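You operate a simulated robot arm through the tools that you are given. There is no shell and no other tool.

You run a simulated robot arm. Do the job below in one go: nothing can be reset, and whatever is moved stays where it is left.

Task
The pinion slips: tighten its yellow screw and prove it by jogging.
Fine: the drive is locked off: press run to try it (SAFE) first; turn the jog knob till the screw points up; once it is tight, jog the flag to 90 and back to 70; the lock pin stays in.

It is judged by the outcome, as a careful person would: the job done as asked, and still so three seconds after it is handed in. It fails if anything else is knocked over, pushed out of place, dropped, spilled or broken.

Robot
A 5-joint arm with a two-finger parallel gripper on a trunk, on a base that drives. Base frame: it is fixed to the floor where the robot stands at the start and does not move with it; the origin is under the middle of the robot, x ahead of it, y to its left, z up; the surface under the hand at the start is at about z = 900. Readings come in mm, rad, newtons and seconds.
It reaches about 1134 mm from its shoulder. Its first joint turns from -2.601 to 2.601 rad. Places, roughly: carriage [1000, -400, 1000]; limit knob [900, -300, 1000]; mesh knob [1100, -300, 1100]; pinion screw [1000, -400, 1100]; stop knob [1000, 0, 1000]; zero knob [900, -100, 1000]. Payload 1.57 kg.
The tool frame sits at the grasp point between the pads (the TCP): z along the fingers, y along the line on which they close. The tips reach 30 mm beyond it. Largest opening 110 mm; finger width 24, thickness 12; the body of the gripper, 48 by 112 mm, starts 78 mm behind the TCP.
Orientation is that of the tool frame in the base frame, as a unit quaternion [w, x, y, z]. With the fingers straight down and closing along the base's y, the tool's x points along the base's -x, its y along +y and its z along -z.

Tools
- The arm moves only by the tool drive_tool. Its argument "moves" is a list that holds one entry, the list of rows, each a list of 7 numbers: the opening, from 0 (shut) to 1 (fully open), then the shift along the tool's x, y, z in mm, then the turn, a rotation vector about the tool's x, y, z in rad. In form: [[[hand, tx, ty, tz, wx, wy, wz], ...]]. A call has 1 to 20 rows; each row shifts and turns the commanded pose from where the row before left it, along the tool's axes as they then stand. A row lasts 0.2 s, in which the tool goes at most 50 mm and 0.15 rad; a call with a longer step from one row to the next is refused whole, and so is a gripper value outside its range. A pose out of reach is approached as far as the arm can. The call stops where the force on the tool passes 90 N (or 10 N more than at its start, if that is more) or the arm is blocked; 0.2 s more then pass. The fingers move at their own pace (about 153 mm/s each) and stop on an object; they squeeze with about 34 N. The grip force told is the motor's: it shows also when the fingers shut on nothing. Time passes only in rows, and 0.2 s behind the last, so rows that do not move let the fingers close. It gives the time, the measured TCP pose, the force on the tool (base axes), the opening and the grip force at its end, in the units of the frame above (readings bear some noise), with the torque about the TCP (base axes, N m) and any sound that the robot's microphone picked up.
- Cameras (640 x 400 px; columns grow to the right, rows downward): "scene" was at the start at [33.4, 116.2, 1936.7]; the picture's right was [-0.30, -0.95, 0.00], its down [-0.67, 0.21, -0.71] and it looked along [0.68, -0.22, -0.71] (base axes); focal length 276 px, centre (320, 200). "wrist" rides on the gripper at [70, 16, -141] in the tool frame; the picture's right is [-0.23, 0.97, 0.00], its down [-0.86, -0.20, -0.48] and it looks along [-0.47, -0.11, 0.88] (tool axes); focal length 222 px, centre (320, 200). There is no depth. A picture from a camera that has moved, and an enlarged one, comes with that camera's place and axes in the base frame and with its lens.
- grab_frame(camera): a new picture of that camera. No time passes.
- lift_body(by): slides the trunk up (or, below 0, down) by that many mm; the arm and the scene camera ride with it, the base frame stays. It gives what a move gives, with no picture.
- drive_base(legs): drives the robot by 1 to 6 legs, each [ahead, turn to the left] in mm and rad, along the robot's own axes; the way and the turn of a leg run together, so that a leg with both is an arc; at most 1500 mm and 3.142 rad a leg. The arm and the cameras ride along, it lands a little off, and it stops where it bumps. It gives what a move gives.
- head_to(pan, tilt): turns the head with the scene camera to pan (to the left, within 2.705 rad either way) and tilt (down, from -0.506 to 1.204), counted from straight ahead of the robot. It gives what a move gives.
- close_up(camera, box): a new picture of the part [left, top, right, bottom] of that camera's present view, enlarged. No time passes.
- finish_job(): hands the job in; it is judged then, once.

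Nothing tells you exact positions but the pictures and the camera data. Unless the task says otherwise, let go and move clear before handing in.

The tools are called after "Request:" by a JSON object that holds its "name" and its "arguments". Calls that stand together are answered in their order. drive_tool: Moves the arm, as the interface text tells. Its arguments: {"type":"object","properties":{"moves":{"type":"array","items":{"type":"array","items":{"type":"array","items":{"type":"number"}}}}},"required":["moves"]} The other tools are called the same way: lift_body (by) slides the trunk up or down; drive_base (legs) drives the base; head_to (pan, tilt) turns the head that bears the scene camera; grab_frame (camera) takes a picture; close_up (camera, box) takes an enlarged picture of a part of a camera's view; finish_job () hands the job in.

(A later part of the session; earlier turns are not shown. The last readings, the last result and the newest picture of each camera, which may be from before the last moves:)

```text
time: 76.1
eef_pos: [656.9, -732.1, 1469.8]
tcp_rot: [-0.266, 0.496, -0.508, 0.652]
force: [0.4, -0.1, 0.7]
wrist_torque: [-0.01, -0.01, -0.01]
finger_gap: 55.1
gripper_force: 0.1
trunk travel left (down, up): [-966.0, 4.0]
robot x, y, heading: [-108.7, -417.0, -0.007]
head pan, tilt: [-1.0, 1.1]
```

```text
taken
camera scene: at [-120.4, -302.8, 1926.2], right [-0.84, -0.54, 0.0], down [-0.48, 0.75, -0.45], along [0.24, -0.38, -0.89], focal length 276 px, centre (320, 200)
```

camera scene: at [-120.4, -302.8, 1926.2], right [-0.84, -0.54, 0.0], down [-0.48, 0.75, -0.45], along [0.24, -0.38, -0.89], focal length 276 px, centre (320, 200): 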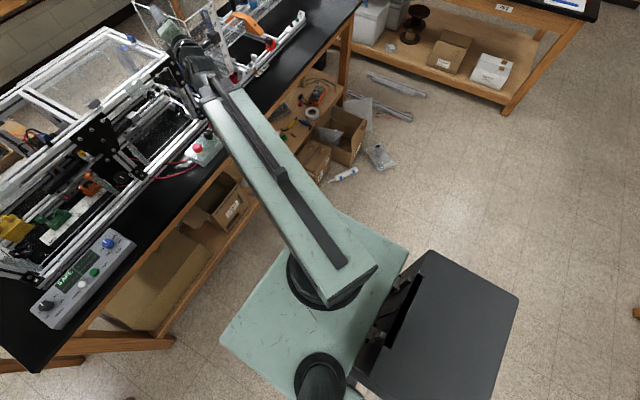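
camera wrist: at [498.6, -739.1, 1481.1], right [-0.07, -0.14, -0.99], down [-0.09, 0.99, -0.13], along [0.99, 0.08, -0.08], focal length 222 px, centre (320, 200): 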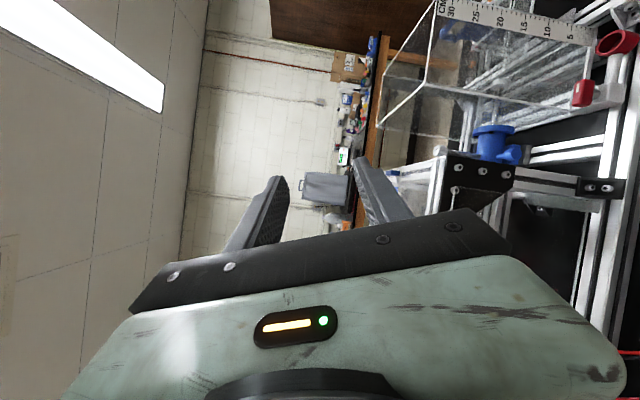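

The base turn was blocked after a few degrees. Before moving again I'll look around the robot for what it touched.

Request:
{"name": "head_to", "arguments": {"pan": -1.6, "tilt": 1.0}}

Request:
{"name": "grab_frame", "arguments": {"camera": "scene"}}

Request:
{"name": "head_to", "arguments": {"pan": -2.6, "tilt": 0.9}}

Request:
{"name": "grab_frame", "arguments": {"camera": "scene"}}

Request:
{"name": "head_to", "arguments": {"pan": 2.3, "tilt": 0.9}}

Request:
{"name": "grab_frame", "arguments": {"camera": "scene"}}

Request:
{"name": "head_to", "arguments": {"pan": -0.5, "tilt": 1.0}}

Request:
{"name": "grab_frame", "arguments": {"camera": "scene"}}

```text
time: 77.1
eef_pos: [656.9, -730.7, 1469.2]
tcp_rot: [-0.267, 0.495, -0.509, 0.652]
force: [0.3, 0.1, 0.7]
wrist_torque: [0.0, -0.03, 0.02]
finger_gap: 55.0
gripper_force: 0.0
trunk travel left (down, up): [-966.0, 4.0]
robot x, y, heading: [-112.1, -420.1, -0.003]
head pan, tilt: [-1.6, 1.0]
```

```text
taken
camera scene: at [-156.6, -319.2, 1932.7], right [-1.0, 0.03, 0.0], down [0.03, 0.84, -0.54], along [-0.02, -0.54, -0.84], focal length 276 px, centre (320, 200)
```

scene: 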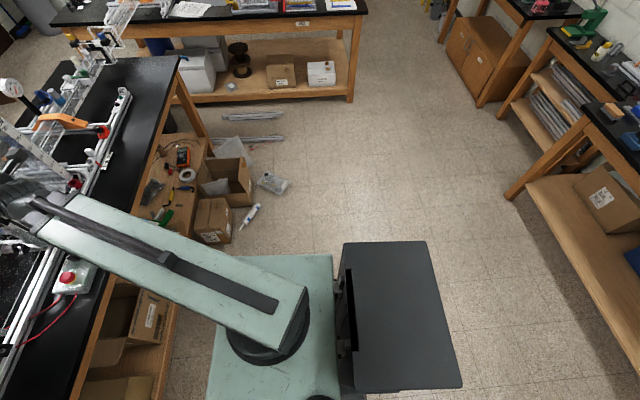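

```text
time: 78.4
eef_pos: [657.0, -732.8, 1469.0]
tcp_rot: [-0.267, 0.495, -0.508, 0.652]
force: [0.4, -0.7, 0.0]
wrist_torque: [0.03, -0.01, -0.03]
finger_gap: 55.0
gripper_force: 0.1
trunk travel left (down, up): [-966.0, 4.0]
robot x, y, heading: [-110.6, -415.3, -0.005]
head pan, tilt: [-2.601, 0.901]
```

```text
taken
camera scene: at [-219.2, -288.3, 1940.0], right [-0.51, 0.86, 0.0], down [0.67, 0.4, -0.62], along [-0.53, -0.32, -0.78], focal length 276 px, centre (320, 200)
```

scene: 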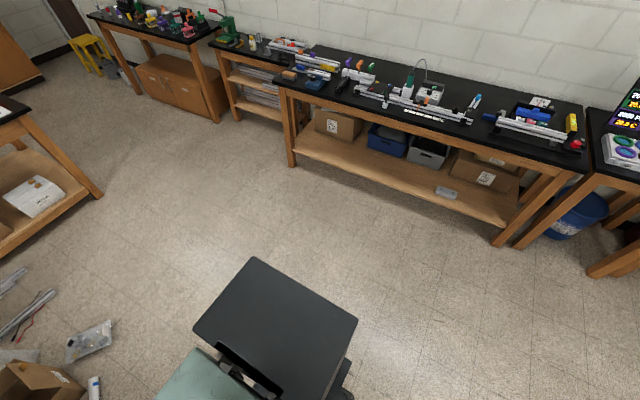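

```text
time: 82.3
eef_pos: [657.1, -732.4, 1468.6]
tcp_rot: [-0.267, 0.495, -0.508, 0.652]
force: [0.7, -0.5, 0.0]
wrist_torque: [-0.01, 0.0, 0.02]
finger_gap: 55.2
gripper_force: 0.1
trunk travel left (down, up): [-966.0, 4.0]
robot x, y, heading: [-108.4, -416.6, -0.003]
head pan, tilt: [2.3, 0.901]
```

```text
taken
camera scene: at [-204.6, -193.1, 1940.0], right [0.75, 0.66, 0.0], down [0.52, -0.59, -0.62], along [-0.41, 0.46, -0.78], focal length 276 px, centre (320, 200)
```

scene: 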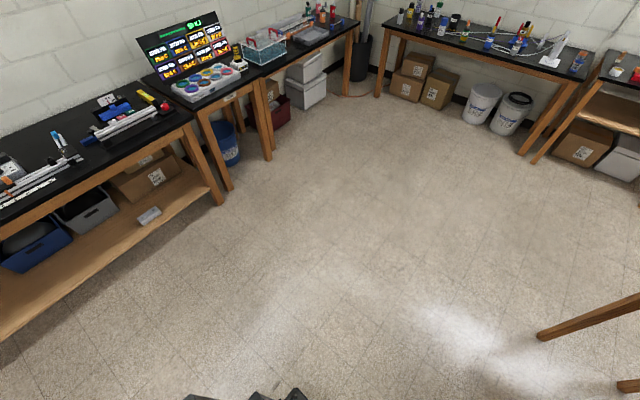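

```text
time: 84.7
eef_pos: [658.0, -731.5, 1469.6]
tcp_rot: [-0.267, 0.495, -0.51, 0.652]
force: [-0.3, -0.6, 0.1]
wrist_torque: [0.04, 0.0, -0.03]
finger_gap: 54.9
gripper_force: 0.1
trunk travel left (down, up): [-966.0, 4.0]
robot x, y, heading: [-108.4, -417.8, 0.001]
head pan, tilt: [-0.499, 1.0]
```

```text
taken
camera scene: at [-93.3, -283.1, 1932.7], right [-0.48, -0.88, 0.0], down [-0.74, 0.4, -0.54], along [0.47, -0.26, -0.84], focal length 276 px, centre (320, 200)
```

scene: 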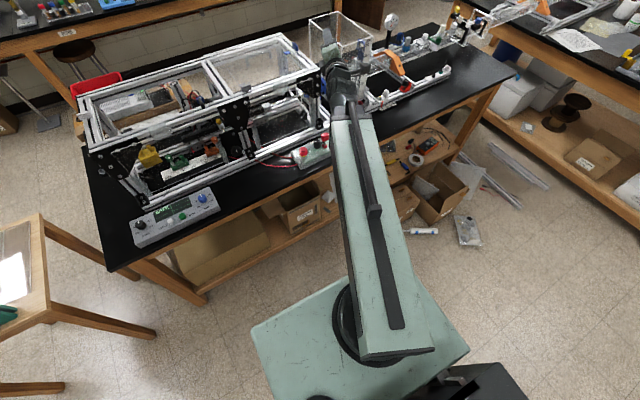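

Request:
{"name": "drive_base", "arguments": {"legs": [[0, -0.15]]}}

Request:
{"name": "grab_frame", "arguments": {"camera": "scene"}}

```text
time: 85.8
eef_pos: [616.8, -814.0, 1469.2]
tcp_rot: [-0.229, 0.466, -0.535, 0.666]
force: [-0.7, 0.4, -0.2]
wrist_torque: [0.0, -0.02, -0.01]
finger_gap: 54.7
gripper_force: 0.1
trunk travel left (down, up): [-966.0, 4.0]
robot x, y, heading: [-112.9, -417.8, -0.081]
head pan, tilt: [-0.499, 1.0]
stopped in leg 1: the robot was blocked; the commanded pose is now the measured one
```

```text
taken
camera scene: at [-83.4, -284.1, 1932.7], right [-0.55, -0.84, 0.0], down [-0.7, 0.46, -0.54], along [0.45, -0.3, -0.84], focal length 276 px, centre (320, 200)
```

scene: 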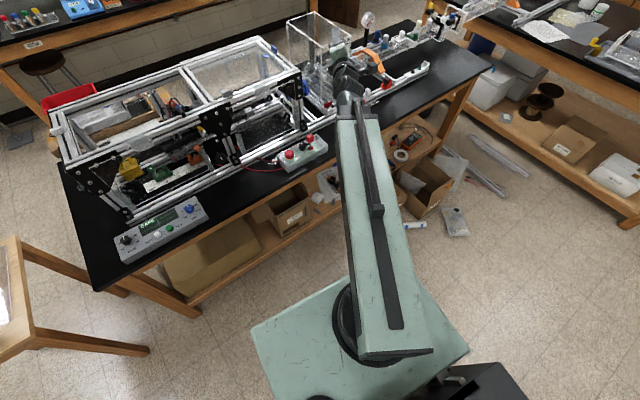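

It moved on before stopping again with nothing visibly in contact, which fits the far-reaching arm dragging on the turn. I'll fold the hand down to shorten the arm before turning.

Request:
{"name": "drive_tool", "arguments": {"moves": [[[0, -13.2, 33.0, -2.67, -0.139, -0.0555, 0], [0, -13.2, 33.0, -2.67, -0.139, -0.0555, 0], [0, -13.2, 33.0, -2.67, -0.139, -0.0555, 0], [0, -13.2, 33.0, -2.67, -0.139, -0.0555, 0], [0, -13.2, 33.0, -2.67, -0.139, -0.0555, 0], [0, -13.2, 33.0, -2.67, -0.139, -0.0555, 0], [0, -13.2, 33.0, -2.67, -0.139, -0.0555, 0], [0, -13.2, 33.0, -2.67, -0.139, -0.0555, 0], [0, -13.2, 33.0, -2.67, -0.139, -0.0555, 0], [0, -13.2, 33.0, -2.67, -0.139, -0.0555, 0], [0, -6.2, 15.5, -0.6, -0.065, -0.026, 0], [0, 0, 0, 0, 0, 0, 0]]]}}

Request:
{"name": "grab_frame", "arguments": {"camera": "wrist"}}

Request:
{"name": "grab_frame", "arguments": {"camera": "scene"}}

```text
time: 88.4
eef_pos: [409.9, -695.4, 1232.3]
tcp_rot: [-0.002, -0.655, 0.756, 0.002]
force: [0.0, -0.3, -1.2]
wrist_torque: [0.0, 0.0, -0.04]
finger_gap: 0.1
gripper_force: 21.4
trunk travel left (down, up): [-966.0, 4.0]
robot x, y, heading: [-109.8, -412.2, -0.075]
head pan, tilt: [-0.499, 1.0]
```

```text
taken
camera wrist: at [384.0, -760.1, 1374.3], right [-0.93, 0.36, 0.0], down [0.32, 0.82, 0.48], along [0.17, 0.44, -0.88], focal length 222 px, centre (320, 200)
```

wrist: 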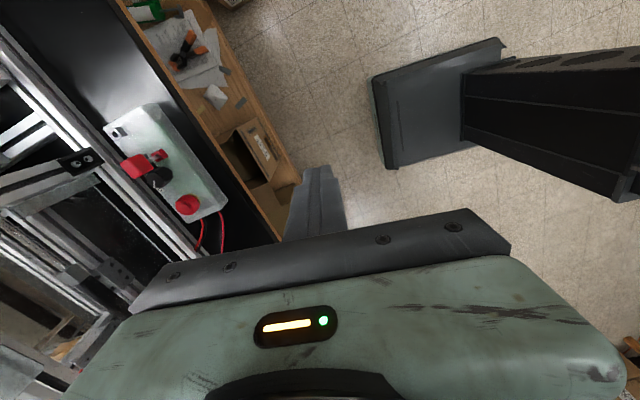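

```text
taken
camera scene: at [-83.2, -284.1, 1932.7], right [-0.55, -0.84, 0.0], down [-0.7, 0.46, -0.54], along [0.45, -0.3, -0.84], focal length 276 px, centre (320, 200)
```

scene: 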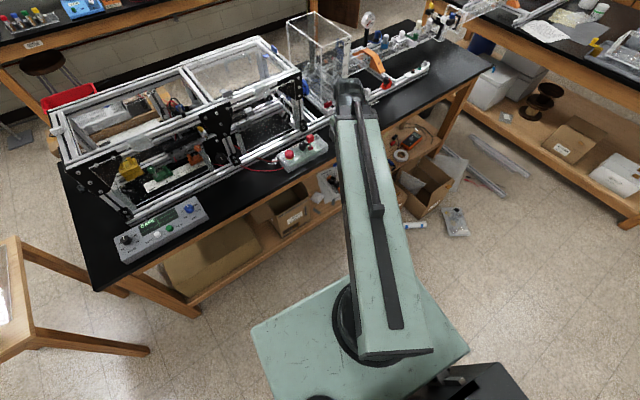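

Request:
{"name": "drive_base", "arguments": {"legs": [[0, -1.15]]}}

```text
time: 91.7
eef_pos: [-152.9, -1005.9, 1233.5]
tcp_rot: [-0.002, -0.136, 0.991, 0.002]
force: [0.7, 0.7, -0.8]
wrist_torque: [-0.01, 0.06, -0.01]
finger_gap: 0.0
gripper_force: 21.2
trunk travel left (down, up): [-966.0, 4.0]
robot x, y, heading: [-104.2, -418.3, -1.233]
head pan, tilt: [-0.499, 1.0]
```

Turning works with the arm folded. Continuing to the new spot.

Request:
{"name": "drive_base", "arguments": {"legs": [[241, 0], [0, 1.5]]}}

Request:
{"name": "head_to", "arguments": {"pan": 0.0, "tilt": 0.75}}

Request:
{"name": "grab_frame", "arguments": {"camera": "scene"}}

```text
time: 97.1
eef_pos: [560.1, -735.9, 1232.7]
tcp_rot: [0.003, 0.776, -0.631, -0.001]
force: [0.7, -0.4, -0.4]
wrist_torque: [0.05, 0.05, 0.0]
finger_gap: 0.2
gripper_force: 21.1
trunk travel left (down, up): [-966.0, 4.0]
robot x, y, heading: [-20.6, -658.0, 0.263]
head pan, tilt: [-0.499, 1.0]
```

```text
time: 98.0
eef_pos: [558.7, -736.3, 1232.8]
tcp_rot: [0.003, 0.776, -0.631, 0.0]
force: [-0.3, 0.1, -0.3]
wrist_torque: [0.01, 0.0, -0.02]
finger_gap: 0.0
gripper_force: 20.8
trunk travel left (down, up): [-966.0, 4.0]
robot x, y, heading: [-21.9, -656.1, 0.262]
head pan, tilt: [0.0, 0.75]
```

```text
taken
camera scene: at [-31.3, -482.5, 1951.8], right [0.26, -0.97, 0.0], down [-0.66, -0.18, -0.73], along [0.71, 0.19, -0.68], focal length 276 px, centre (320, 200)
```

scene: 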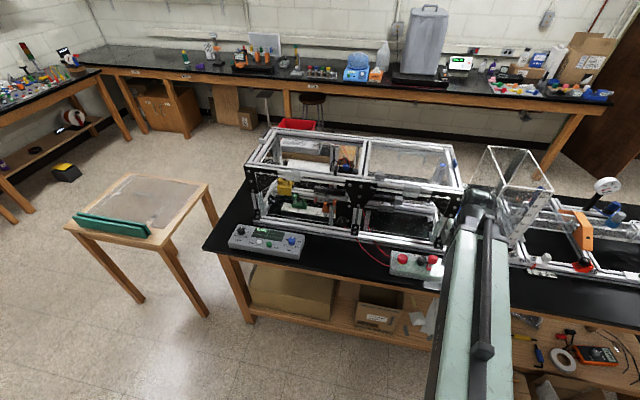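

Reach could be short from here, so I'll drive 180 mm nearer along the heading, keeping the hand folded and clear of the frame.

Request:
{"name": "drive_base", "arguments": {"legs": [[175, 0]]}}

Request:
{"name": "close_up", "arguments": {"camera": "scene", "box": [230, 110, 470, 260]}}

```text
time: 99.5
eef_pos: [730.1, -690.2, 1232.0]
tcp_rot: [0.003, 0.776, -0.631, -0.001]
force: [0.5, -0.3, 0.4]
wrist_torque: [0.0, 0.04, -0.02]
finger_gap: 0.0
gripper_force: 20.9
trunk travel left (down, up): [-966.0, 4.0]
robot x, y, heading: [150.3, -609.9, 0.26]
head pan, tilt: [0.0, 0.75]
```

```text
2.67 times, centred on (350, 185) of scene
camera zoom: at [140.5, -436.7, 1951.8], right [0.26, -0.97, 0.0], down [-0.66, -0.18, -0.73], along [0.71, 0.19, -0.68], focal length 737 px, centre (240, 240)
```

zoom: 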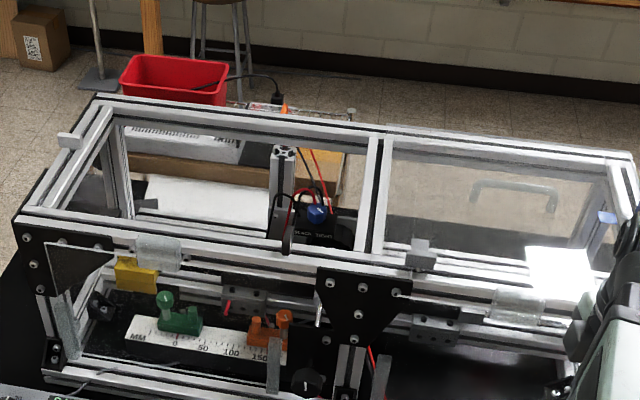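

Tilting the hand out here would graze the frame, so I'll back off 130 mm, tilt it up to about 52°, then come forward again above the rails.

Request:
{"name": "drive_base", "arguments": {"legs": [[-130, 0]]}}

Request:
{"name": "drive_tool", "arguments": {"moves": [[[0, 12.7, -33.2, -2.67, 0.14, 0.0534, 0], [0, 12.7, -33.2, -2.67, 0.14, 0.0534, 0], [0, 12.7, -33.2, -2.67, 0.14, 0.0534, 0], [0, 12.7, -33.2, -2.67, 0.14, 0.0534, 0], [0, 12.7, -33.2, -2.67, 0.14, 0.0534, 0], [0, 12.7, -33.2, -2.67, 0.14, 0.0534, 0], [0, 0, 0, 0, 0, 0, 0]]]}}

```text
time: 100.8
eef_pos: [600.2, -726.6, 1232.6]
tcp_rot: [0.003, 0.775, -0.632, 0.0]
force: [0.3, -0.2, 0.0]
wrist_torque: [0.0, -0.03, -0.01]
finger_gap: 0.0
gripper_force: 21.0
trunk travel left (down, up): [-966.0, 4.0]
robot x, y, heading: [18.4, -644.0, 0.263]
head pan, tilt: [0.0, 0.75]
```

```text
time: 102.4
eef_pos: [786.7, -754.2, 1323.6]
tcp_rot: [-0.215, 0.699, -0.569, 0.376]
force: [-0.2, -0.5, 0.2]
wrist_torque: [0.02, -0.01, 0.01]
finger_gap: 0.4
gripper_force: 21.6
trunk travel left (down, up): [-966.0, 4.0]
robot x, y, heading: [20.0, -644.5, 0.265]
head pan, tilt: [0.0, 0.75]
```

Request:
{"name": "drive_tool", "arguments": {"moves": [[[0, -42.0, -15.1, -1.25, 0.0169, -0.0437, -0.0375], [0, -42.0, -15.1, -1.25, 0.0169, -0.0437, -0.0375], [0, -42.0, -15.1, -1.25, 0.0169, -0.0437, -0.0375], [0, -42.0, -15.1, -1.25, 0.0169, -0.0437, -0.0375], [0, -42.0, -15.1, -1.25, 0.0169, -0.0437, -0.0375], [0, -42.0, -15.1, -1.25, 0.0169, -0.0437, -0.0375], [0, -42.0, -15.1, -1.25, 0.0169, -0.0437, -0.0375], [0, -42.0, -15.1, -1.25, 0.0169, -0.0437, -0.0375], [0, 0, 0, 0, 0, 0, 0]]]}}

Request:
{"name": "grab_frame", "arguments": {"camera": "scene"}}

```text
time: 104.4
eef_pos: [756.1, -402.7, 1322.3]
tcp_rot: [-0.298, 0.815, -0.385, 0.314]
force: [0.0, -0.1, 0.5]
wrist_torque: [0.03, 0.01, -0.01]
finger_gap: 0.1
gripper_force: 21.4
trunk travel left (down, up): [-966.0, 4.0]
robot x, y, heading: [19.8, -642.4, 0.264]
head pan, tilt: [0.0, 0.75]
```

```text
taken
camera scene: at [11.2, -471.4, 1951.9], right [0.26, -0.97, 0.0], down [-0.66, -0.18, -0.73], along [0.71, 0.19, -0.68], focal length 276 px, centre (320, 200)
```

scene: 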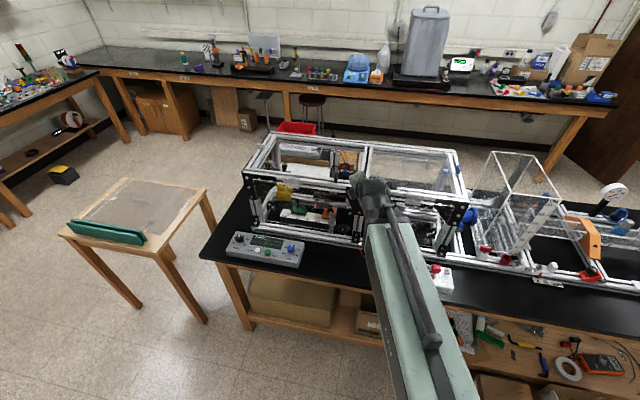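

Request:
{"name": "drive_base", "arguments": {"legs": [[130, 0]]}}

Request:
{"name": "grab_frame", "arguments": {"camera": "scene"}}

Request:
{"name": "grab_frame", "arguments": {"camera": "wrist"}}

```text
time: 105.7
eef_pos: [884.3, -368.5, 1321.0]
tcp_rot: [-0.297, 0.815, -0.386, 0.314]
force: [0.3, 0.1, -0.3]
wrist_torque: [-0.02, 0.04, 0.01]
finger_gap: 0.0
gripper_force: 21.7
trunk travel left (down, up): [-966.0, 4.0]
robot x, y, heading: [146.4, -607.6, 0.263]
head pan, tilt: [0.0, 0.75]
```

```text
taken
camera scene: at [140.3, -436.7, 1951.8], right [0.26, -0.97, 0.0], down [-0.66, -0.18, -0.73], along [0.71, 0.19, -0.68], focal length 276 px, centre (320, 200)
```

scene: 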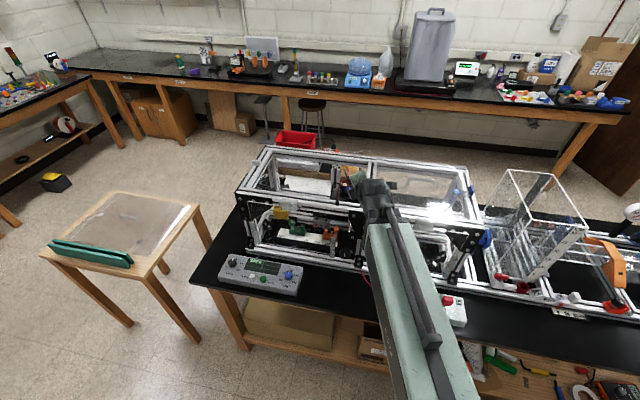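

```text
taken
camera wrist: at [806.9, -467.1, 1417.4], right [-0.55, -0.33, -0.77], down [-0.7, 0.69, 0.2], along [0.46, 0.65, -0.6], focal length 222 px, centre (320, 200)
```

wrist: 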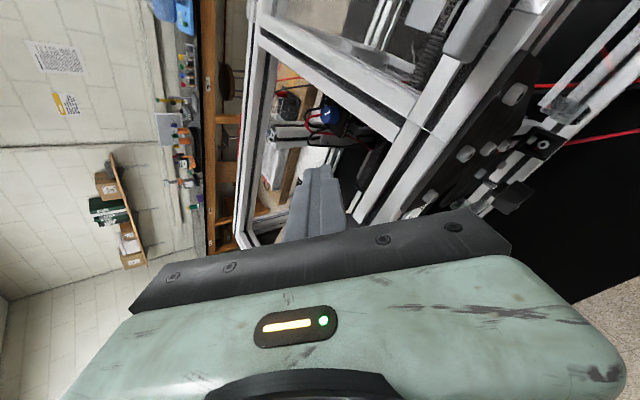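

Request:
{"name": "drive_tool", "arguments": {"moves": [[[0, 9.94, -25.7, 34.3, 0, 0, 0], [0, 9.94, -25.7, 34.3, 0, 0, 0], [0, 9.94, -25.7, 34.3, 0, 0, 0], [0, 9.94, -25.7, 34.3, 0, 0, 0], [0, 9.94, -25.7, 34.3, 0, 0, 0], [0, 0, 0, 0, 0, 0, 0]]]}}

Request:
{"name": "grab_frame", "arguments": {"camera": "scene"}}

Request:
{"name": "grab_frame", "arguments": {"camera": "wrist"}}

```text
time: 107.1
eef_pos: [1090.7, -299.7, 1323.1]
tcp_rot: [-0.299, 0.814, -0.386, 0.315]
force: [-0.3, 0.6, 0.1]
wrist_torque: [0.02, 0.02, 0.02]
finger_gap: 0.1
gripper_force: 21.2
trunk travel left (down, up): [-966.0, 4.0]
robot x, y, heading: [145.5, -611.1, 0.263]
head pan, tilt: [0.0, 0.75]
```

```text
taken
camera scene: at [138.0, -437.3, 1951.9], right [0.26, -0.97, 0.0], down [-0.66, -0.18, -0.73], along [0.71, 0.19, -0.68], focal length 276 px, centre (320, 200)
```

scene: 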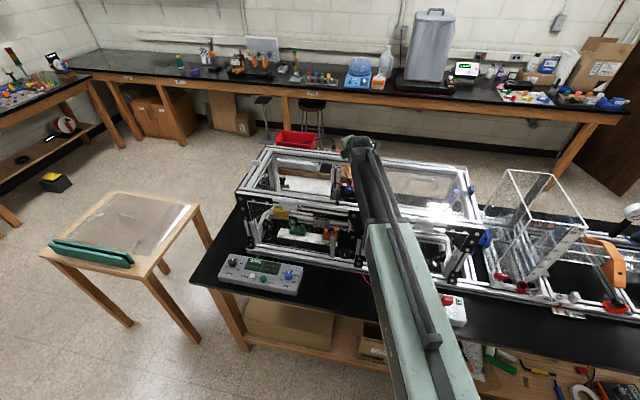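

```text
taken
camera wrist: at [1013.0, -399.3, 1418.5], right [-0.54, -0.33, -0.77], down [-0.7, 0.69, 0.2], along [0.47, 0.65, -0.6], focal length 222 px, centre (320, 200)
```

wrist: 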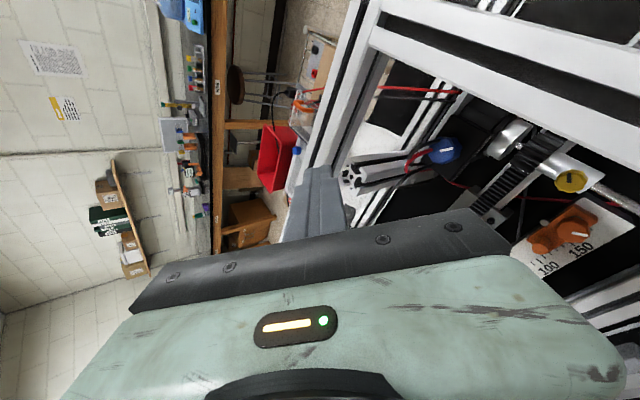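

Request:
{"name": "drive_tool", "arguments": {"moves": [[[0, -12.7, 33.2, -2.67, -0.14, -0.0534, 0], [0, -12.7, 33.2, -2.67, -0.14, -0.0534, 0], [0, -12.7, 33.2, -2.67, -0.14, -0.0534, 0], [0, -12.7, 33.2, -2.67, -0.14, -0.0534, 0], [0, -12.7, 33.2, -2.67, -0.14, -0.0534, 0], [0, -12.2, 31.8, -2.5, -0.1343, -0.0512, 0], [0, 0, 0, 0, 0, 0, 0]]]}}

Request:
{"name": "grab_frame", "arguments": {"camera": "wrist"}}

Request:
{"name": "close_up", "arguments": {"camera": "scene", "box": [260, 100, 460, 240]}}

```text
time: 108.7
eef_pos: [915.7, -358.5, 1232.1]
tcp_rot: [0.001, 0.903, -0.429, 0.003]
force: [6.2, 1.4, -0.2]
wrist_torque: [-0.03, 0.03, -0.01]
finger_gap: 0.0
gripper_force: 21.1
trunk travel left (down, up): [-966.0, 4.0]
robot x, y, heading: [145.3, -609.2, 0.259]
head pan, tilt: [0.0, 0.75]
```

```text
taken
camera wrist: at [947.1, -421.1, 1373.8], right [-0.9, -0.44, 0.0], down [-0.39, 0.79, 0.47], along [-0.21, 0.43, -0.88], focal length 222 px, centre (320, 200)
```

wrist: 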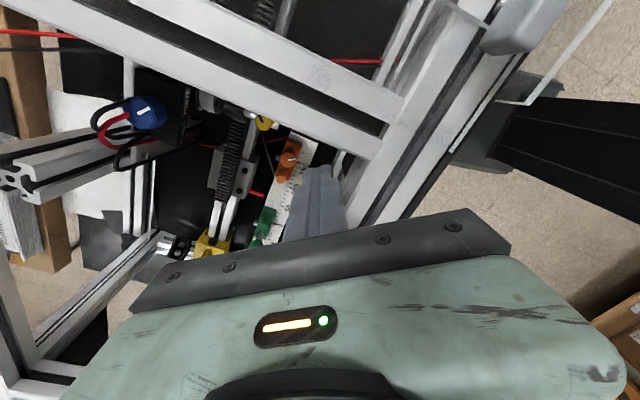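

```text
2.86 times, centred on (360, 170) of scene
camera zoom: at [139.8, -436.9, 1951.8], right [0.26, -0.97, 0.0], down [-0.66, -0.18, -0.73], along [0.71, 0.19, -0.68], focal length 789 px, centre (206, 286)
```

zoom: 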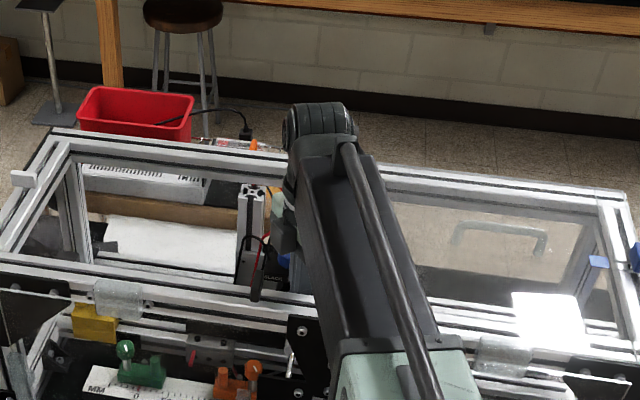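

A slight 6 N touch suggests the fingers brush the front rail, so I'm moving forward, away from it, right away.

Request:
{"name": "drive_tool", "arguments": {"moves": [[[0, 19, -36, 0, 0, 0, 0], [0, 0, 0, 0, 0, 0, 0]]]}}

Request:
{"name": "grab_frame", "arguments": {"camera": "wrist"}}

```text
time: 109.3
eef_pos: [954.9, -351.9, 1233.3]
tcp_rot: [0.001, 0.903, -0.429, 0.002]
force: [-0.4, -0.1, 0.1]
wrist_torque: [0.0, -0.02, 0.01]
finger_gap: 0.0
gripper_force: 21.5
trunk travel left (down, up): [-966.0, 4.0]
robot x, y, heading: [148.9, -606.9, 0.259]
head pan, tilt: [0.0, 0.75]
```

```text
taken
camera wrist: at [985.7, -413.6, 1374.9], right [-0.9, -0.44, 0.0], down [-0.39, 0.79, 0.47], along [-0.21, 0.43, -0.88], focal length 222 px, centre (320, 200)
```

wrist: 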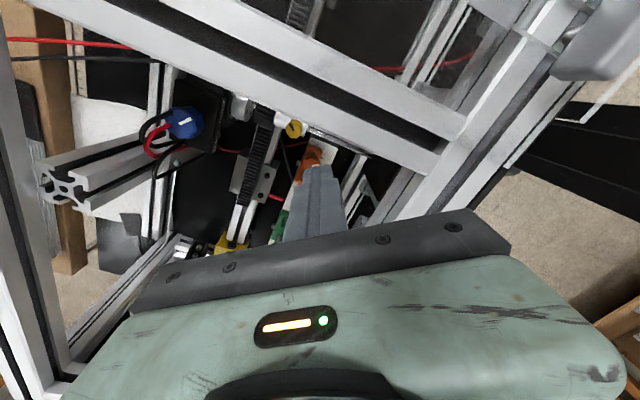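

Request:
{"name": "drive_tool", "arguments": {"moves": [[[0, 21.4, -29.9, 0, 0, 0, 0], [0, 0, 0, 0, 0, 0, -0.1462], [0, 0, 0, 0, 0, 0, -0.1462], [0, 0, 0, 0, 0, 0, -0.1462], [0, 0, 0, 0, 0, 0, -0.1462], [0, 0, 0, 0, 0, 0, -0.1462], [0, 0, 0, 0, 0, 0, -0.1462], [0, 0, 0, 0, 0, 0, -0.1462], [0, 0, 0, 0, 0, 0, -0.1462], [0, 0, 0, 0, 0, 0, -0.1462], [0, 0, 0, 0, 0, 0, -0.1462], [0, 0, 0, 0, 0, 0, -0.1462], [0, 0, 0, 0, 0, 0, -0.1462], [0, 0, 0, 0, 0, 0, -0.1462], [0, 0, 0, 0, 0, 0, -0.1462], [0, 0, 0, 0, 0, 0, -0.1462], [0, 0, 0, 0, 0, 0, -0.1462], [0, 0, 0, 0, 0, 0, -0.1462], [0.38, 0, 0, 0, 0, 0, -0.1462], [0.38, 0, 0, 0, 0, 0, -0.1462]]]}}

Request:
{"name": "grab_frame", "arguments": {"camera": "wrist"}}

Request:
{"name": "close_up", "arguments": {"camera": "scene", "box": [300, 120, 400, 210]}}

```text
time: 113.5
eef_pos: [991.7, -346.7, 1232.3]
tcp_rot: [0.003, 0.996, 0.087, 0.002]
force: [-0.2, -0.4, 0.7]
wrist_torque: [0.03, -0.01, 0.01]
finger_gap: 41.9
gripper_force: 0.1
out of reach, approached as far as the arm can: row 9, 10, 11, 12, 13, 14, 15, 16, 17, 18, 19, 20
trunk travel left (down, up): [-966.0, 4.0]
robot x, y, heading: [143.2, -610.6, 0.264]
head pan, tilt: [0.0, 0.75]
```

```text
taken
camera wrist: at [1062.3, -347.9, 1374.4], right [-0.05, -1.0, 0.01], down [-0.88, 0.05, 0.47], along [-0.47, 0.02, -0.88], focal length 222 px, centre (320, 200)
```

wrist: 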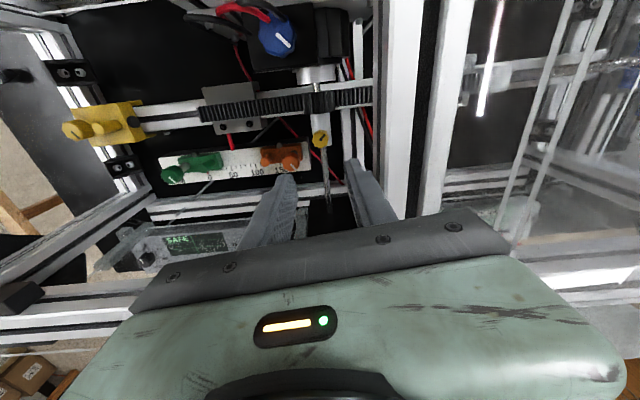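

```text
4.44 times, centred on (350, 165) of scene
camera zoom: at [138.6, -437.1, 1951.9], right [0.26, -0.97, 0.0], down [-0.66, -0.18, -0.73], along [0.71, 0.19, -0.68], focal length 1228 px, centre (187, 356)
```

zoom: 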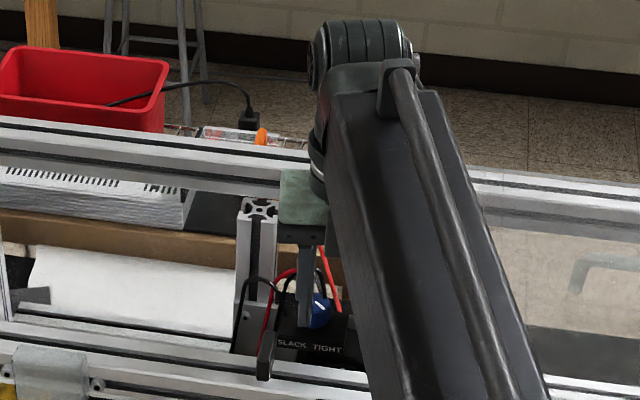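

The roll joint hit its limit on this side. I'll unwind the other way round to bring the camera to the left.

Request:
{"name": "drive_tool", "arguments": {"moves": [[[0.38, 0, 0, 0, 0, 0, 0.1475], [0.38, 0, 0, 0, 0, 0, 0.1475], [0.38, 0, 0, 0, 0, 0, 0.1475], [0.38, 0, 0, 0, 0, 0, 0.1475]]]}}

```text
time: 114.5
eef_pos: [993.1, -348.4, 1232.6]
tcp_rot: [0.003, 0.978, -0.207, 0.003]
force: [-0.4, -0.3, 1.2]
wrist_torque: [0.0, 0.01, -0.02]
finger_gap: 41.6
gripper_force: 0.0
trunk travel left (down, up): [-966.0, 4.0]
robot x, y, heading: [148.0, -609.6, 0.264]
head pan, tilt: [0.0, 0.75]
```

Request:
{"name": "drive_tool", "arguments": {"moves": [[[0.38, 0, 0, 0, 0, 0, 0.1475], [0.38, 0, 0, 0, 0, 0, 0.1475], [0.38, 0, 0, 0, 0, 0, 0.1475], [0.38, 0, 0, 0, 0, 0, 0.1475], [0.38, 0, 0, 0, 0, 0, 0.1475], [0.38, 0, 0, 0, 0, 0, 0.1475], [0.38, 0, 0, 0, 0, 0, 0.1475], [0.38, 0, 0, 0, 0, 0, 0.1475], [0.38, 0, 0, 0, 0, 0, 0.1475], [0.38, 0, 0, 0, 0, 0, 0.1475], [0.38, 0, 0, 0, 0, 0, 0.1475], [0.38, 0, 0, 0, 0, 0, 0.1475], [0.38, 0, 0, 0, 0, 0, 0.1475], [0.38, 0, 0, 0, 0, 0, 0.1475], [0.38, 0, 0, 0, 0, 0, 0.1475], [0.38, 0, 0, 0, 0, 0, 0.1475], [0.38, 0, 0, 0, 0, 0, 0.1475], [0.38, 0, 0, 0, 0, 0, 0.1475], [0.38, 0, 0, 0, 0, 0, 0.1475], [0.38, 0, 0, 0, 0, 0, 0.1475]]]}}

Request:
{"name": "drive_tool", "arguments": {"moves": [[[0.38, 0, 0, 0, 0, 0, 0.1464], [0.38, 0, 0, 0, 0, 0, 0.1464], [0.38, 0, 0, 0, 0, 0, 0.1464], [0.38, 0, 0, 0, 0, 0, 0.1464], [0.38, 0, 0, 0, 0, 0, 0.1464], [0.38, 0, 0, 0, 0, 0, 0.1464], [0.38, 0, 0, 0, 0, 0, 0.1464], [0.38, 0, 0, 0, 0, 0, 0]]]}}

Request:
{"name": "grab_frame", "arguments": {"camera": "wrist"}}

Request:
{"name": "close_up", "arguments": {"camera": "wrist", "box": [220, 80, 420, 230]}}

```text
time: 118.7
eef_pos: [993.6, -349.3, 1232.0]
tcp_rot: [0.002, 0.112, 0.994, -0.003]
force: [0.4, 0.2, 0.0]
wrist_torque: [0.02, -0.03, 0.0]
finger_gap: 41.8
gripper_force: 0.0
trunk travel left (down, up): [-966.0, 4.0]
robot x, y, heading: [146.9, -609.0, 0.263]
head pan, tilt: [0.0, 0.75]
```

```text
time: 120.5
eef_pos: [993.1, -348.0, 1232.1]
tcp_rot: [0.004, 0.585, 0.811, -0.003]
force: [0.5, 0.0, 0.0]
wrist_torque: [0.06, 0.0, 0.0]
finger_gap: 41.8
gripper_force: 0.2
trunk travel left (down, up): [-966.0, 4.0]
robot x, y, heading: [147.8, -609.6, 0.267]
head pan, tilt: [0.0, 0.75]
```

```text
taken
camera wrist: at [985.3, -274.8, 1373.5], right [1.0, 0.09, 0.0], down [0.08, -0.87, 0.48], along [0.05, -0.48, -0.87], focal length 222 px, centre (320, 200)
```

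wrist: 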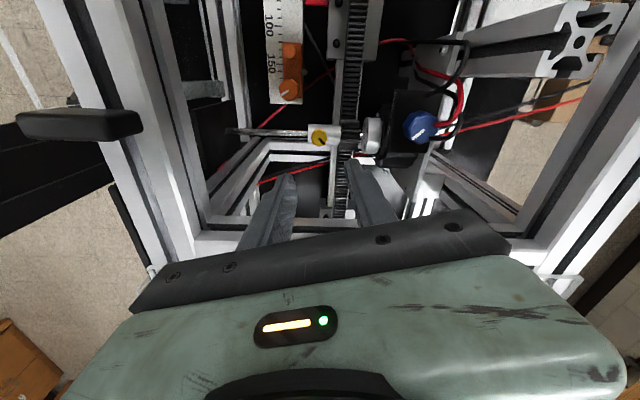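

```text
2.67 times, centred on (320, 155) of wrist
camera zoom: at [985.3, -274.8, 1373.5], right [1.0, 0.09, 0.0], down [0.08, -0.87, 0.48], along [0.05, -0.48, -0.87], focal length 592 px, centre (320, 320)
```

zoom: 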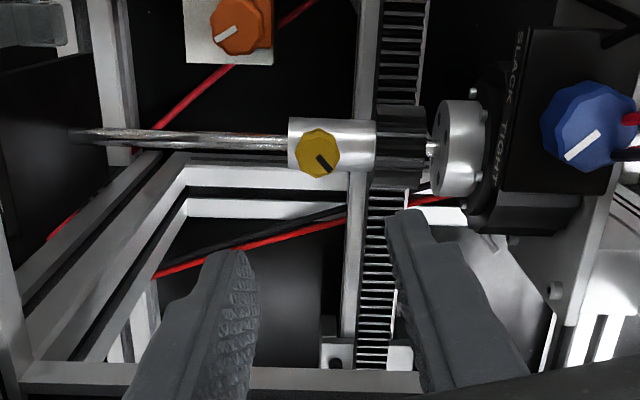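

The overhead view is excellent: the screw head sits about 3 mm from the tool axis. I'll centre (biased 5 mm away from the cross rail), narrow the opening and lower in stages.

Request:
{"name": "drive_tool", "arguments": {"moves": [[[0.34, 6.4, -1.7, 0, 0, 0, 0], [0.34, 0, 0, 0, 0, 0, 0]]]}}

Request:
{"name": "lift_body", "arguments": {"by": -85}}

Request:
{"name": "grab_frame", "arguments": {"camera": "wrist"}}

Request:
{"name": "close_up", "arguments": {"camera": "wrist", "box": [220, 100, 420, 250]}}

Request:
{"name": "close_up", "arguments": {"camera": "scene", "box": [280, 100, 420, 220]}}

```text
time: 121.1
eef_pos: [989.8, -343.1, 1232.8]
tcp_rot: [0.004, 0.584, 0.812, -0.001]
force: [-0.6, 0.4, -0.3]
wrist_torque: [-0.01, -0.02, 0.01]
finger_gap: 37.3
gripper_force: 0.0
trunk travel left (down, up): [-966.0, 4.0]
robot x, y, heading: [146.8, -608.1, 0.265]
head pan, tilt: [0.0, 0.75]
```

```text
time: 122.3
eef_pos: [988.0, -343.2, 1148.5]
tcp_rot: [0.004, 0.585, 0.811, -0.002]
force: [0.3, -0.7, 0.1]
wrist_torque: [-0.04, -0.02, 0.01]
finger_gap: 37.3
gripper_force: 0.0
trunk travel left (down, up): [-881.0, 89.0]
robot x, y, heading: [149.3, -611.6, 0.26]
head pan, tilt: [0.0, 0.75]
```

```text
taken
camera wrist: at [981.3, -269.6, 1288.6], right [1.0, 0.09, 0.0], down [0.08, -0.87, 0.48], along [0.05, -0.48, -0.87], focal length 222 px, centre (320, 200)
```

wrist: 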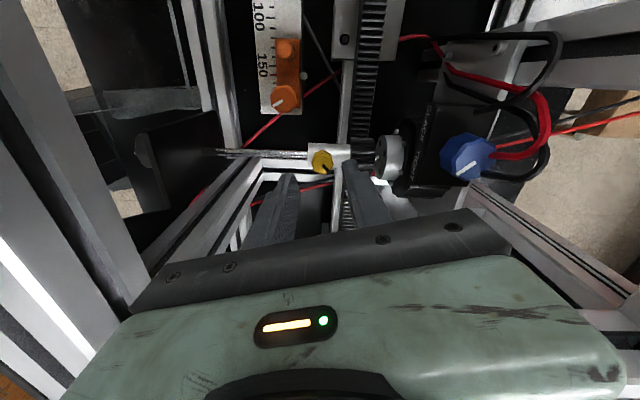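

```text
2.67 times, centred on (320, 175) of wrist
camera zoom: at [981.3, -269.6, 1288.6], right [1.0, 0.09, 0.0], down [0.08, -0.87, 0.48], along [0.05, -0.48, -0.87], focal length 592 px, centre (320, 267)
```

zoom: 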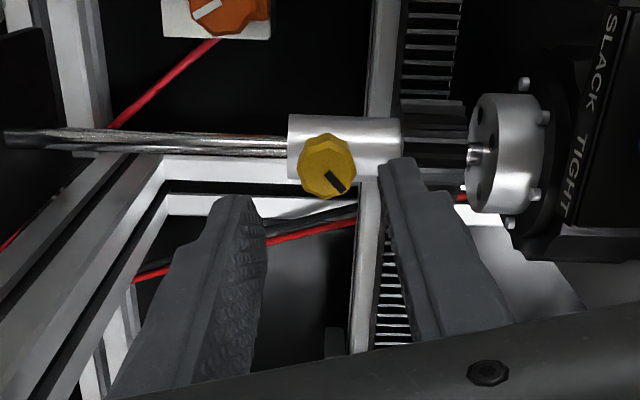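

```text
3.33 times, centred on (350, 160) of scene
camera zoom: at [138.4, -437.2, 1866.9], right [0.26, -0.97, 0.0], down [-0.66, -0.18, -0.73], along [0.71, 0.19, -0.68], focal length 921 px, centre (220, 333)
```

zoom: 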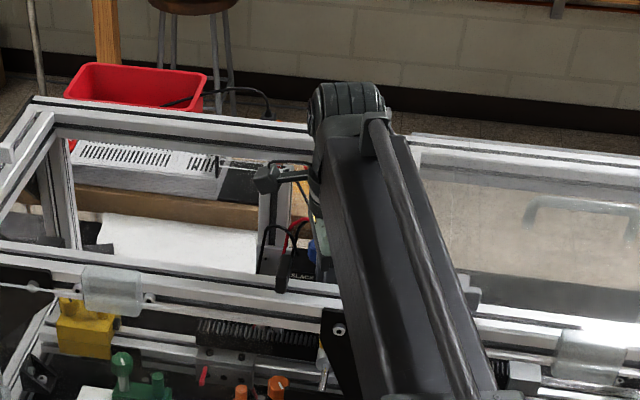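

Request:
{"name": "drive_tool", "arguments": {"moves": [[[0.34, -2, 0.7, 0, 0, 0, 0], [0.34, 0, 0, 0, 0, 0, 0]]]}}

Request:
{"name": "lift_body", "arguments": {"by": -35}}

Request:
{"name": "close_up", "arguments": {"camera": "wrist", "box": [220, 100, 420, 250]}}

```text
time: 122.9
eef_pos: [989.1, -342.2, 1148.4]
tcp_rot: [0.004, 0.584, 0.812, -0.002]
force: [-4.2, 7.5, -0.5]
wrist_torque: [-0.54, -0.32, -0.2]
finger_gap: 37.3
gripper_force: 0.1
trunk travel left (down, up): [-881.0, 89.0]
robot x, y, heading: [145.6, -608.2, 0.267]
head pan, tilt: [0.0, 0.75]
```

```text
time: 123.7
eef_pos: [991.4, -344.7, 1111.1]
tcp_rot: [0.005, 0.584, 0.812, -0.003]
force: [-3.4, 9.4, -5.9]
wrist_torque: [-0.59, -0.3, -0.2]
finger_gap: 37.3
gripper_force: 0.1
trunk travel left (down, up): [-846.0, 124.0]
robot x, y, heading: [144.2, -608.8, 0.265]
head pan, tilt: [0.0, 0.75]
```

```text
2.67 times, centred on (320, 175) of wrist
camera zoom: at [982.6, -269.8, 1252.7], right [1.0, 0.09, 0.0], down [0.08, -0.87, 0.49], along [0.05, -0.48, -0.87], focal length 592 px, centre (320, 267)
```

zoom: 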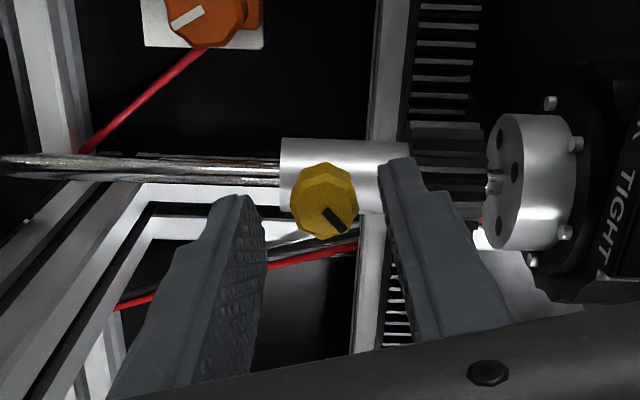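

The palm lightly touches the cross rail on the right (9 N), so I'll shift left and square the hand to the rail a bit.

Request:
{"name": "drive_tool", "arguments": {"moves": [[[0.34, 4, 0, 0, 0, 0, 0], [0.34, 0, 0, 0, 0, 0, 0.12], [0.34, 0, 0, 0, 0, 0, 0]]]}}

Request:
{"name": "close_up", "arguments": {"camera": "wrist", "box": [220, 100, 420, 250]}}

Request:
{"name": "grab_frame", "arguments": {"camera": "wrist"}}

```text
time: 124.5
eef_pos: [989.8, -340.9, 1112.5]
tcp_rot: [0.004, 0.633, 0.774, -0.001]
force: [0.0, 0.6, 0.0]
wrist_torque: [0.0, 0.02, 0.0]
finger_gap: 37.5
gripper_force: 0.0
trunk travel left (down, up): [-846.0, 124.0]
robot x, y, heading: [147.9, -605.9, 0.262]
head pan, tilt: [0.0, 0.75]
```

```text
2.67 times, centred on (320, 175) of wrist
camera zoom: at [990.1, -267.4, 1253.5], right [1.0, -0.03, 0.0], down [-0.03, -0.87, 0.48], along [-0.01, -0.48, -0.87], focal length 592 px, centre (320, 267)
```

zoom: 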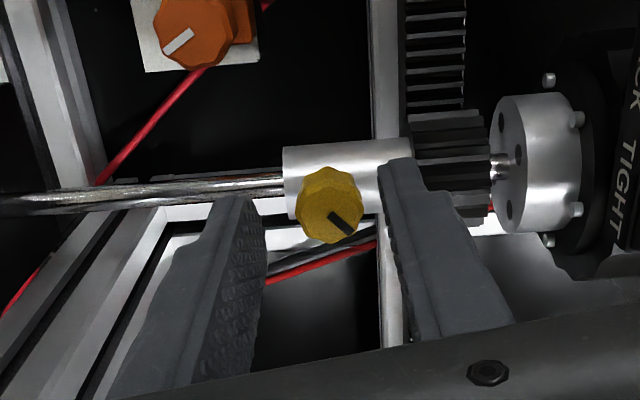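

```text
taken
camera wrist: at [990.1, -267.4, 1253.5], right [1.0, -0.03, 0.0], down [-0.03, -0.87, 0.48], along [-0.01, -0.48, -0.87], focal length 222 px, centre (320, 200)
```

wrist: 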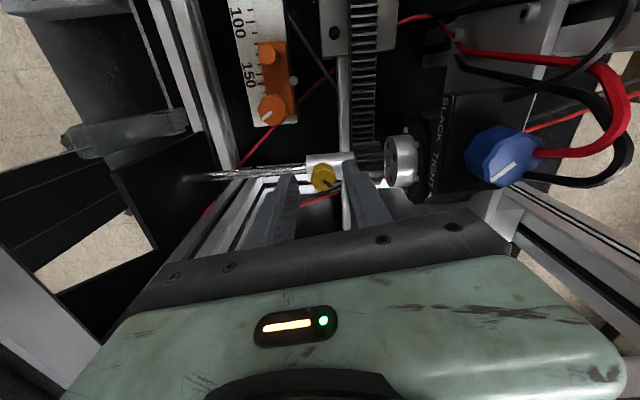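

Request:
{"name": "drive_tool", "arguments": {"moves": [[[0.34, -3, 1.4, 0, 0, 0, 0], [0.34, 0, 0, 0, 0, 0, 0]]]}}

Request:
{"name": "lift_body", "arguments": {"by": -20}}

Request:
{"name": "close_up", "arguments": {"camera": "wrist", "box": [220, 100, 420, 250]}}

```text
time: 125.1
eef_pos: [991.3, -343.3, 1112.5]
tcp_rot: [0.003, 0.632, 0.775, -0.001]
force: [-0.1, -0.3, -0.2]
wrist_torque: [-0.01, 0.02, -0.02]
finger_gap: 37.5
gripper_force: 0.0
trunk travel left (down, up): [-846.0, 124.0]
robot x, y, heading: [143.5, -607.4, 0.262]
head pan, tilt: [0.0, 0.75]
```

```text
time: 125.8
eef_pos: [991.2, -343.7, 1093.3]
tcp_rot: [0.004, 0.632, 0.775, -0.002]
force: [0.1, -0.3, -0.1]
wrist_torque: [0.0, -0.01, 0.02]
finger_gap: 37.5
gripper_force: 0.0
trunk travel left (down, up): [-826.0, 144.0]
robot x, y, heading: [143.2, -606.3, 0.257]
head pan, tilt: [0.0, 0.75]
```

```text
2.67 times, centred on (320, 175) of wrist
camera zoom: at [992.0, -270.0, 1233.5], right [1.0, -0.03, 0.0], down [-0.03, -0.87, 0.48], along [-0.01, -0.48, -0.87], focal length 592 px, centre (320, 267)
```

zoom: 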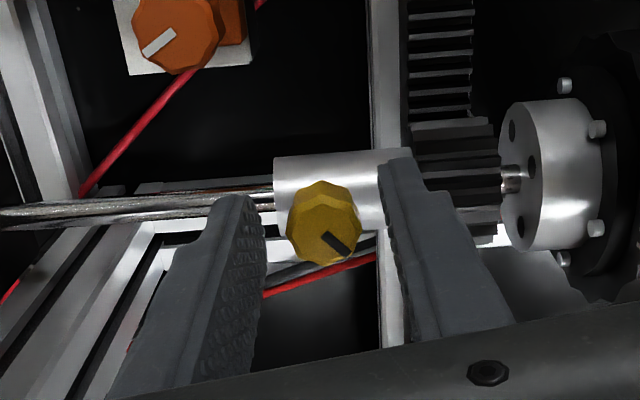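

Request:
{"name": "lift_body", "arguments": {"by": -3}}

Request:
{"name": "drive_tool", "arguments": {"moves": [[[0.1, 0, 0, 0, 0, 0, 0], [0.1, 0, 0, 0, 0, 0, 0], [0.1, 0, 0, 0, 0, 0, 0]]]}}

Request:
{"name": "close_up", "arguments": {"camera": "wrist", "box": [220, 100, 420, 250]}}

```text
time: 126.3
eef_pos: [991.3, -342.8, 1089.9]
tcp_rot: [0.004, 0.632, 0.775, -0.001]
force: [0.1, -0.6, 1.1]
wrist_torque: [-0.03, -0.01, 0.02]
finger_gap: 37.4
gripper_force: 0.0
trunk travel left (down, up): [-823.0, 147.0]
robot x, y, heading: [148.6, -608.6, 0.258]
head pan, tilt: [0.0, 0.75]
```

```text
time: 127.1
eef_pos: [991.8, -343.2, 1090.9]
tcp_rot: [0.004, 0.632, 0.775, -0.001]
force: [2.6, 0.8, 3.4]
wrist_torque: [-0.02, 0.4, -0.02]
finger_gap: 21.7
gripper_force: 34.5
trunk travel left (down, up): [-823.0, 147.0]
robot x, y, heading: [149.5, -607.7, 0.26]
head pan, tilt: [0.0, 0.75]
```

```text
2.67 times, centred on (320, 175) of wrist
camera zoom: at [992.2, -270.0, 1230.5], right [1.0, -0.03, 0.01], down [-0.03, -0.87, 0.48], along [-0.01, -0.48, -0.87], focal length 592 px, centre (320, 267)
```

zoom: 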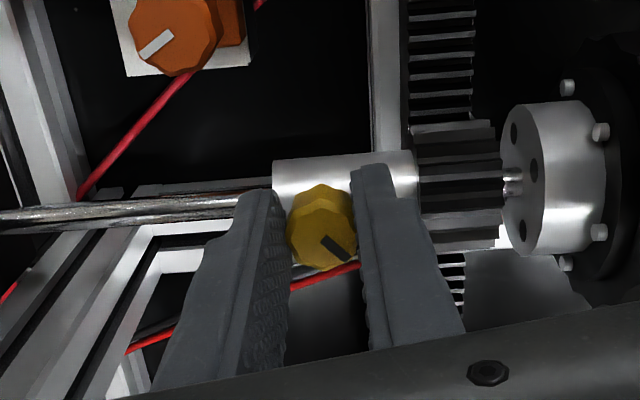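

Gripped firmly (21.7 mm). Now turning clockwise (seen from above) about the screw's own axis, in small steps.

Request:
{"name": "drive_tool", "arguments": {"moves": [[[0.1, 0, 0.4, 0, 0, 0, 0.08], [0.1, 0, 0.4, 0, 0, 0, 0.08], [0.1, 0, 0.4, 0, 0, 0, 0.08], [0.1, 0, 0, 0, 0, 0, 0]]]}}

Request:
{"name": "close_up", "arguments": {"camera": "wrist", "box": [220, 100, 420, 250]}}

```text
time: 128.1
eef_pos: [991.7, -343.8, 1089.8]
tcp_rot: [0.004, 0.72, 0.694, -0.001]
force: [-2.5, -2.6, -3.4]
wrist_torque: [-0.08, -0.26, -0.02]
finger_gap: 21.3
gripper_force: 34.9
trunk travel left (down, up): [-823.0, 147.0]
robot x, y, heading: [141.9, -611.1, 0.262]
head pan, tilt: [0.0, 0.75]
```

```text
2.67 times, centred on (320, 175) of wrist
camera zoom: at [1010.3, -272.4, 1230.6], right [0.96, -0.26, 0.01], down [-0.23, -0.84, 0.48], along [-0.12, -0.47, -0.88], focal length 592 px, centre (320, 267)
```

zoom: 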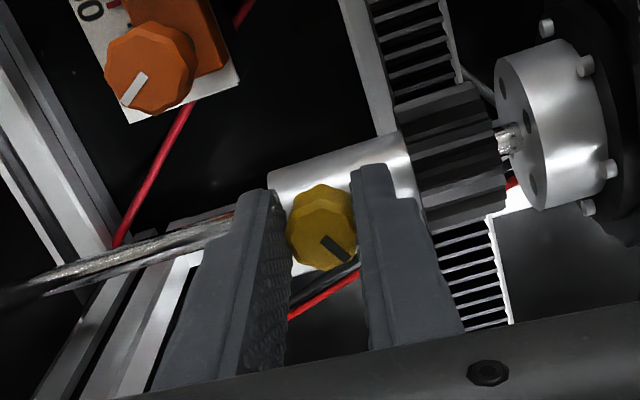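

Request:
{"name": "drive_tool", "arguments": {"moves": [[[0.1, 0, 0.4, 0, 0, 0, 0.08], [0.1, 0, 0.4, 0, 0, 0, 0.08], [0.1, 0, 0, 0, 0, 0, 0]]]}}

```text
time: 128.9
eef_pos: [993.0, -343.2, 1090.6]
tcp_rot: [0.004, 0.774, 0.633, -0.001]
force: [-3.0, -1.5, -1.5]
wrist_torque: [-2.31, 0.44, 0.34]
finger_gap: 21.4
gripper_force: 35.1
trunk travel left (down, up): [-823.0, 147.0]
robot x, y, heading: [146.2, -611.4, 0.262]
head pan, tilt: [0.0, 0.75]
```

Contact with the cross rail limits the stroke, so I'll re-grip: open, swing back counter-clockwise, and take another bite.

Request:
{"name": "drive_tool", "arguments": {"moves": [[[0.34, 0, 0, 0, 0, 0, 0], [0.34, 2, 0, 0, 0, 0, 0], [0.34, 0, -0.7, 0, 0, 0, -0.1], [0.34, 0, -0.7, 0, 0, 0, -0.1], [0.34, 0, -0.7, 0, 0, 0, -0.1], [0.34, 0, -0.7, 0, 0, 0, -0.1], [0.34, 0, -0.3, 0, 0, 0, -0.06], [0.34, 0, 0, 0, 0, 0, 0]]]}}

Request:
{"name": "close_up", "arguments": {"camera": "wrist", "box": [220, 100, 420, 250]}}

```text
time: 130.7
eef_pos: [989.4, -340.1, 1090.8]
tcp_rot: [0.004, 0.608, 0.794, -0.001]
force: [0.2, 0.3, 0.1]
wrist_torque: [0.01, -0.04, -0.01]
finger_gap: 37.3
gripper_force: 0.1
trunk travel left (down, up): [-823.0, 147.0]
robot x, y, heading: [145.6, -609.0, 0.264]
head pan, tilt: [0.0, 0.75]
```

```text
2.67 times, centred on (320, 175) of wrist
camera zoom: at [986.9, -267.3, 1230.5], right [1.0, 0.03, 0.0], down [0.03, -0.87, 0.48], along [0.02, -0.48, -0.87], focal length 592 px, centre (320, 267)
```

zoom: 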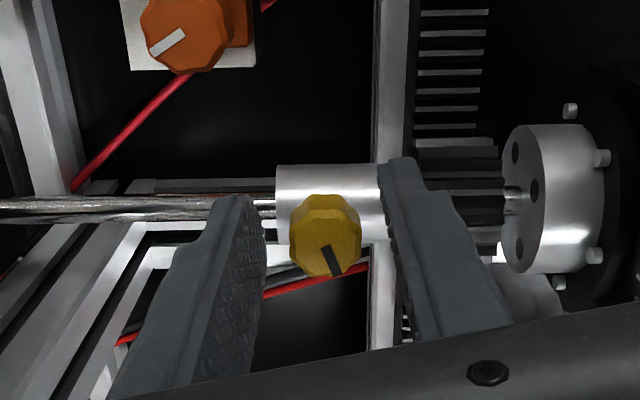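

Request:
{"name": "drive_tool", "arguments": {"moves": [[[0.1, 0, 0, 0, 0, 0, 0], [0.1, 0, 0, 0, 0, 0, 0], [0.1, 0, 0, 0, 0, 0, 0], [0.1, 0, 0.6, 0, 0, 0, 0.09], [0.1, 0, 0.6, 0, 0, 0, 0.09], [0.1, 0, 0.6, 0, 0, 0, 0.09], [0.1, 0, 0.6, 0, 0, 0, 0.09], [0.1, 0, 0.6, 0, 0, 0, 0.08], [0.1, 0, 0, 0, 0, 0, 0]]]}}

Request:
{"name": "close_up", "arguments": {"camera": "wrist", "box": [220, 100, 420, 250]}}

```text
time: 132.7
eef_pos: [993.6, -340.6, 1089.9]
tcp_rot: [0.004, 0.767, 0.642, -0.001]
force: [-1.9, 0.6, -1.4]
wrist_torque: [0.11, -0.3, 0.02]
finger_gap: 21.1
gripper_force: 34.3
trunk travel left (down, up): [-823.0, 147.0]
robot x, y, heading: [146.5, -606.1, 0.26]
head pan, tilt: [0.0, 0.75]
```

```text
2.67 times, centred on (320, 175) of wrist
camera zoom: at [1020.8, -273.0, 1230.8], right [0.92, -0.4, 0.01], down [-0.35, -0.8, 0.48], along [-0.19, -0.45, -0.88], focal length 592 px, centre (320, 267)
```

zoom: 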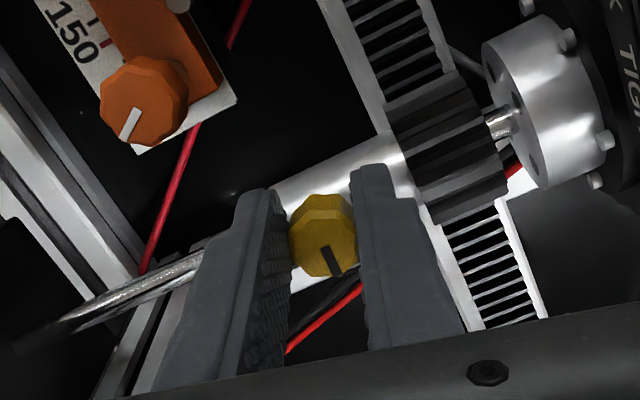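

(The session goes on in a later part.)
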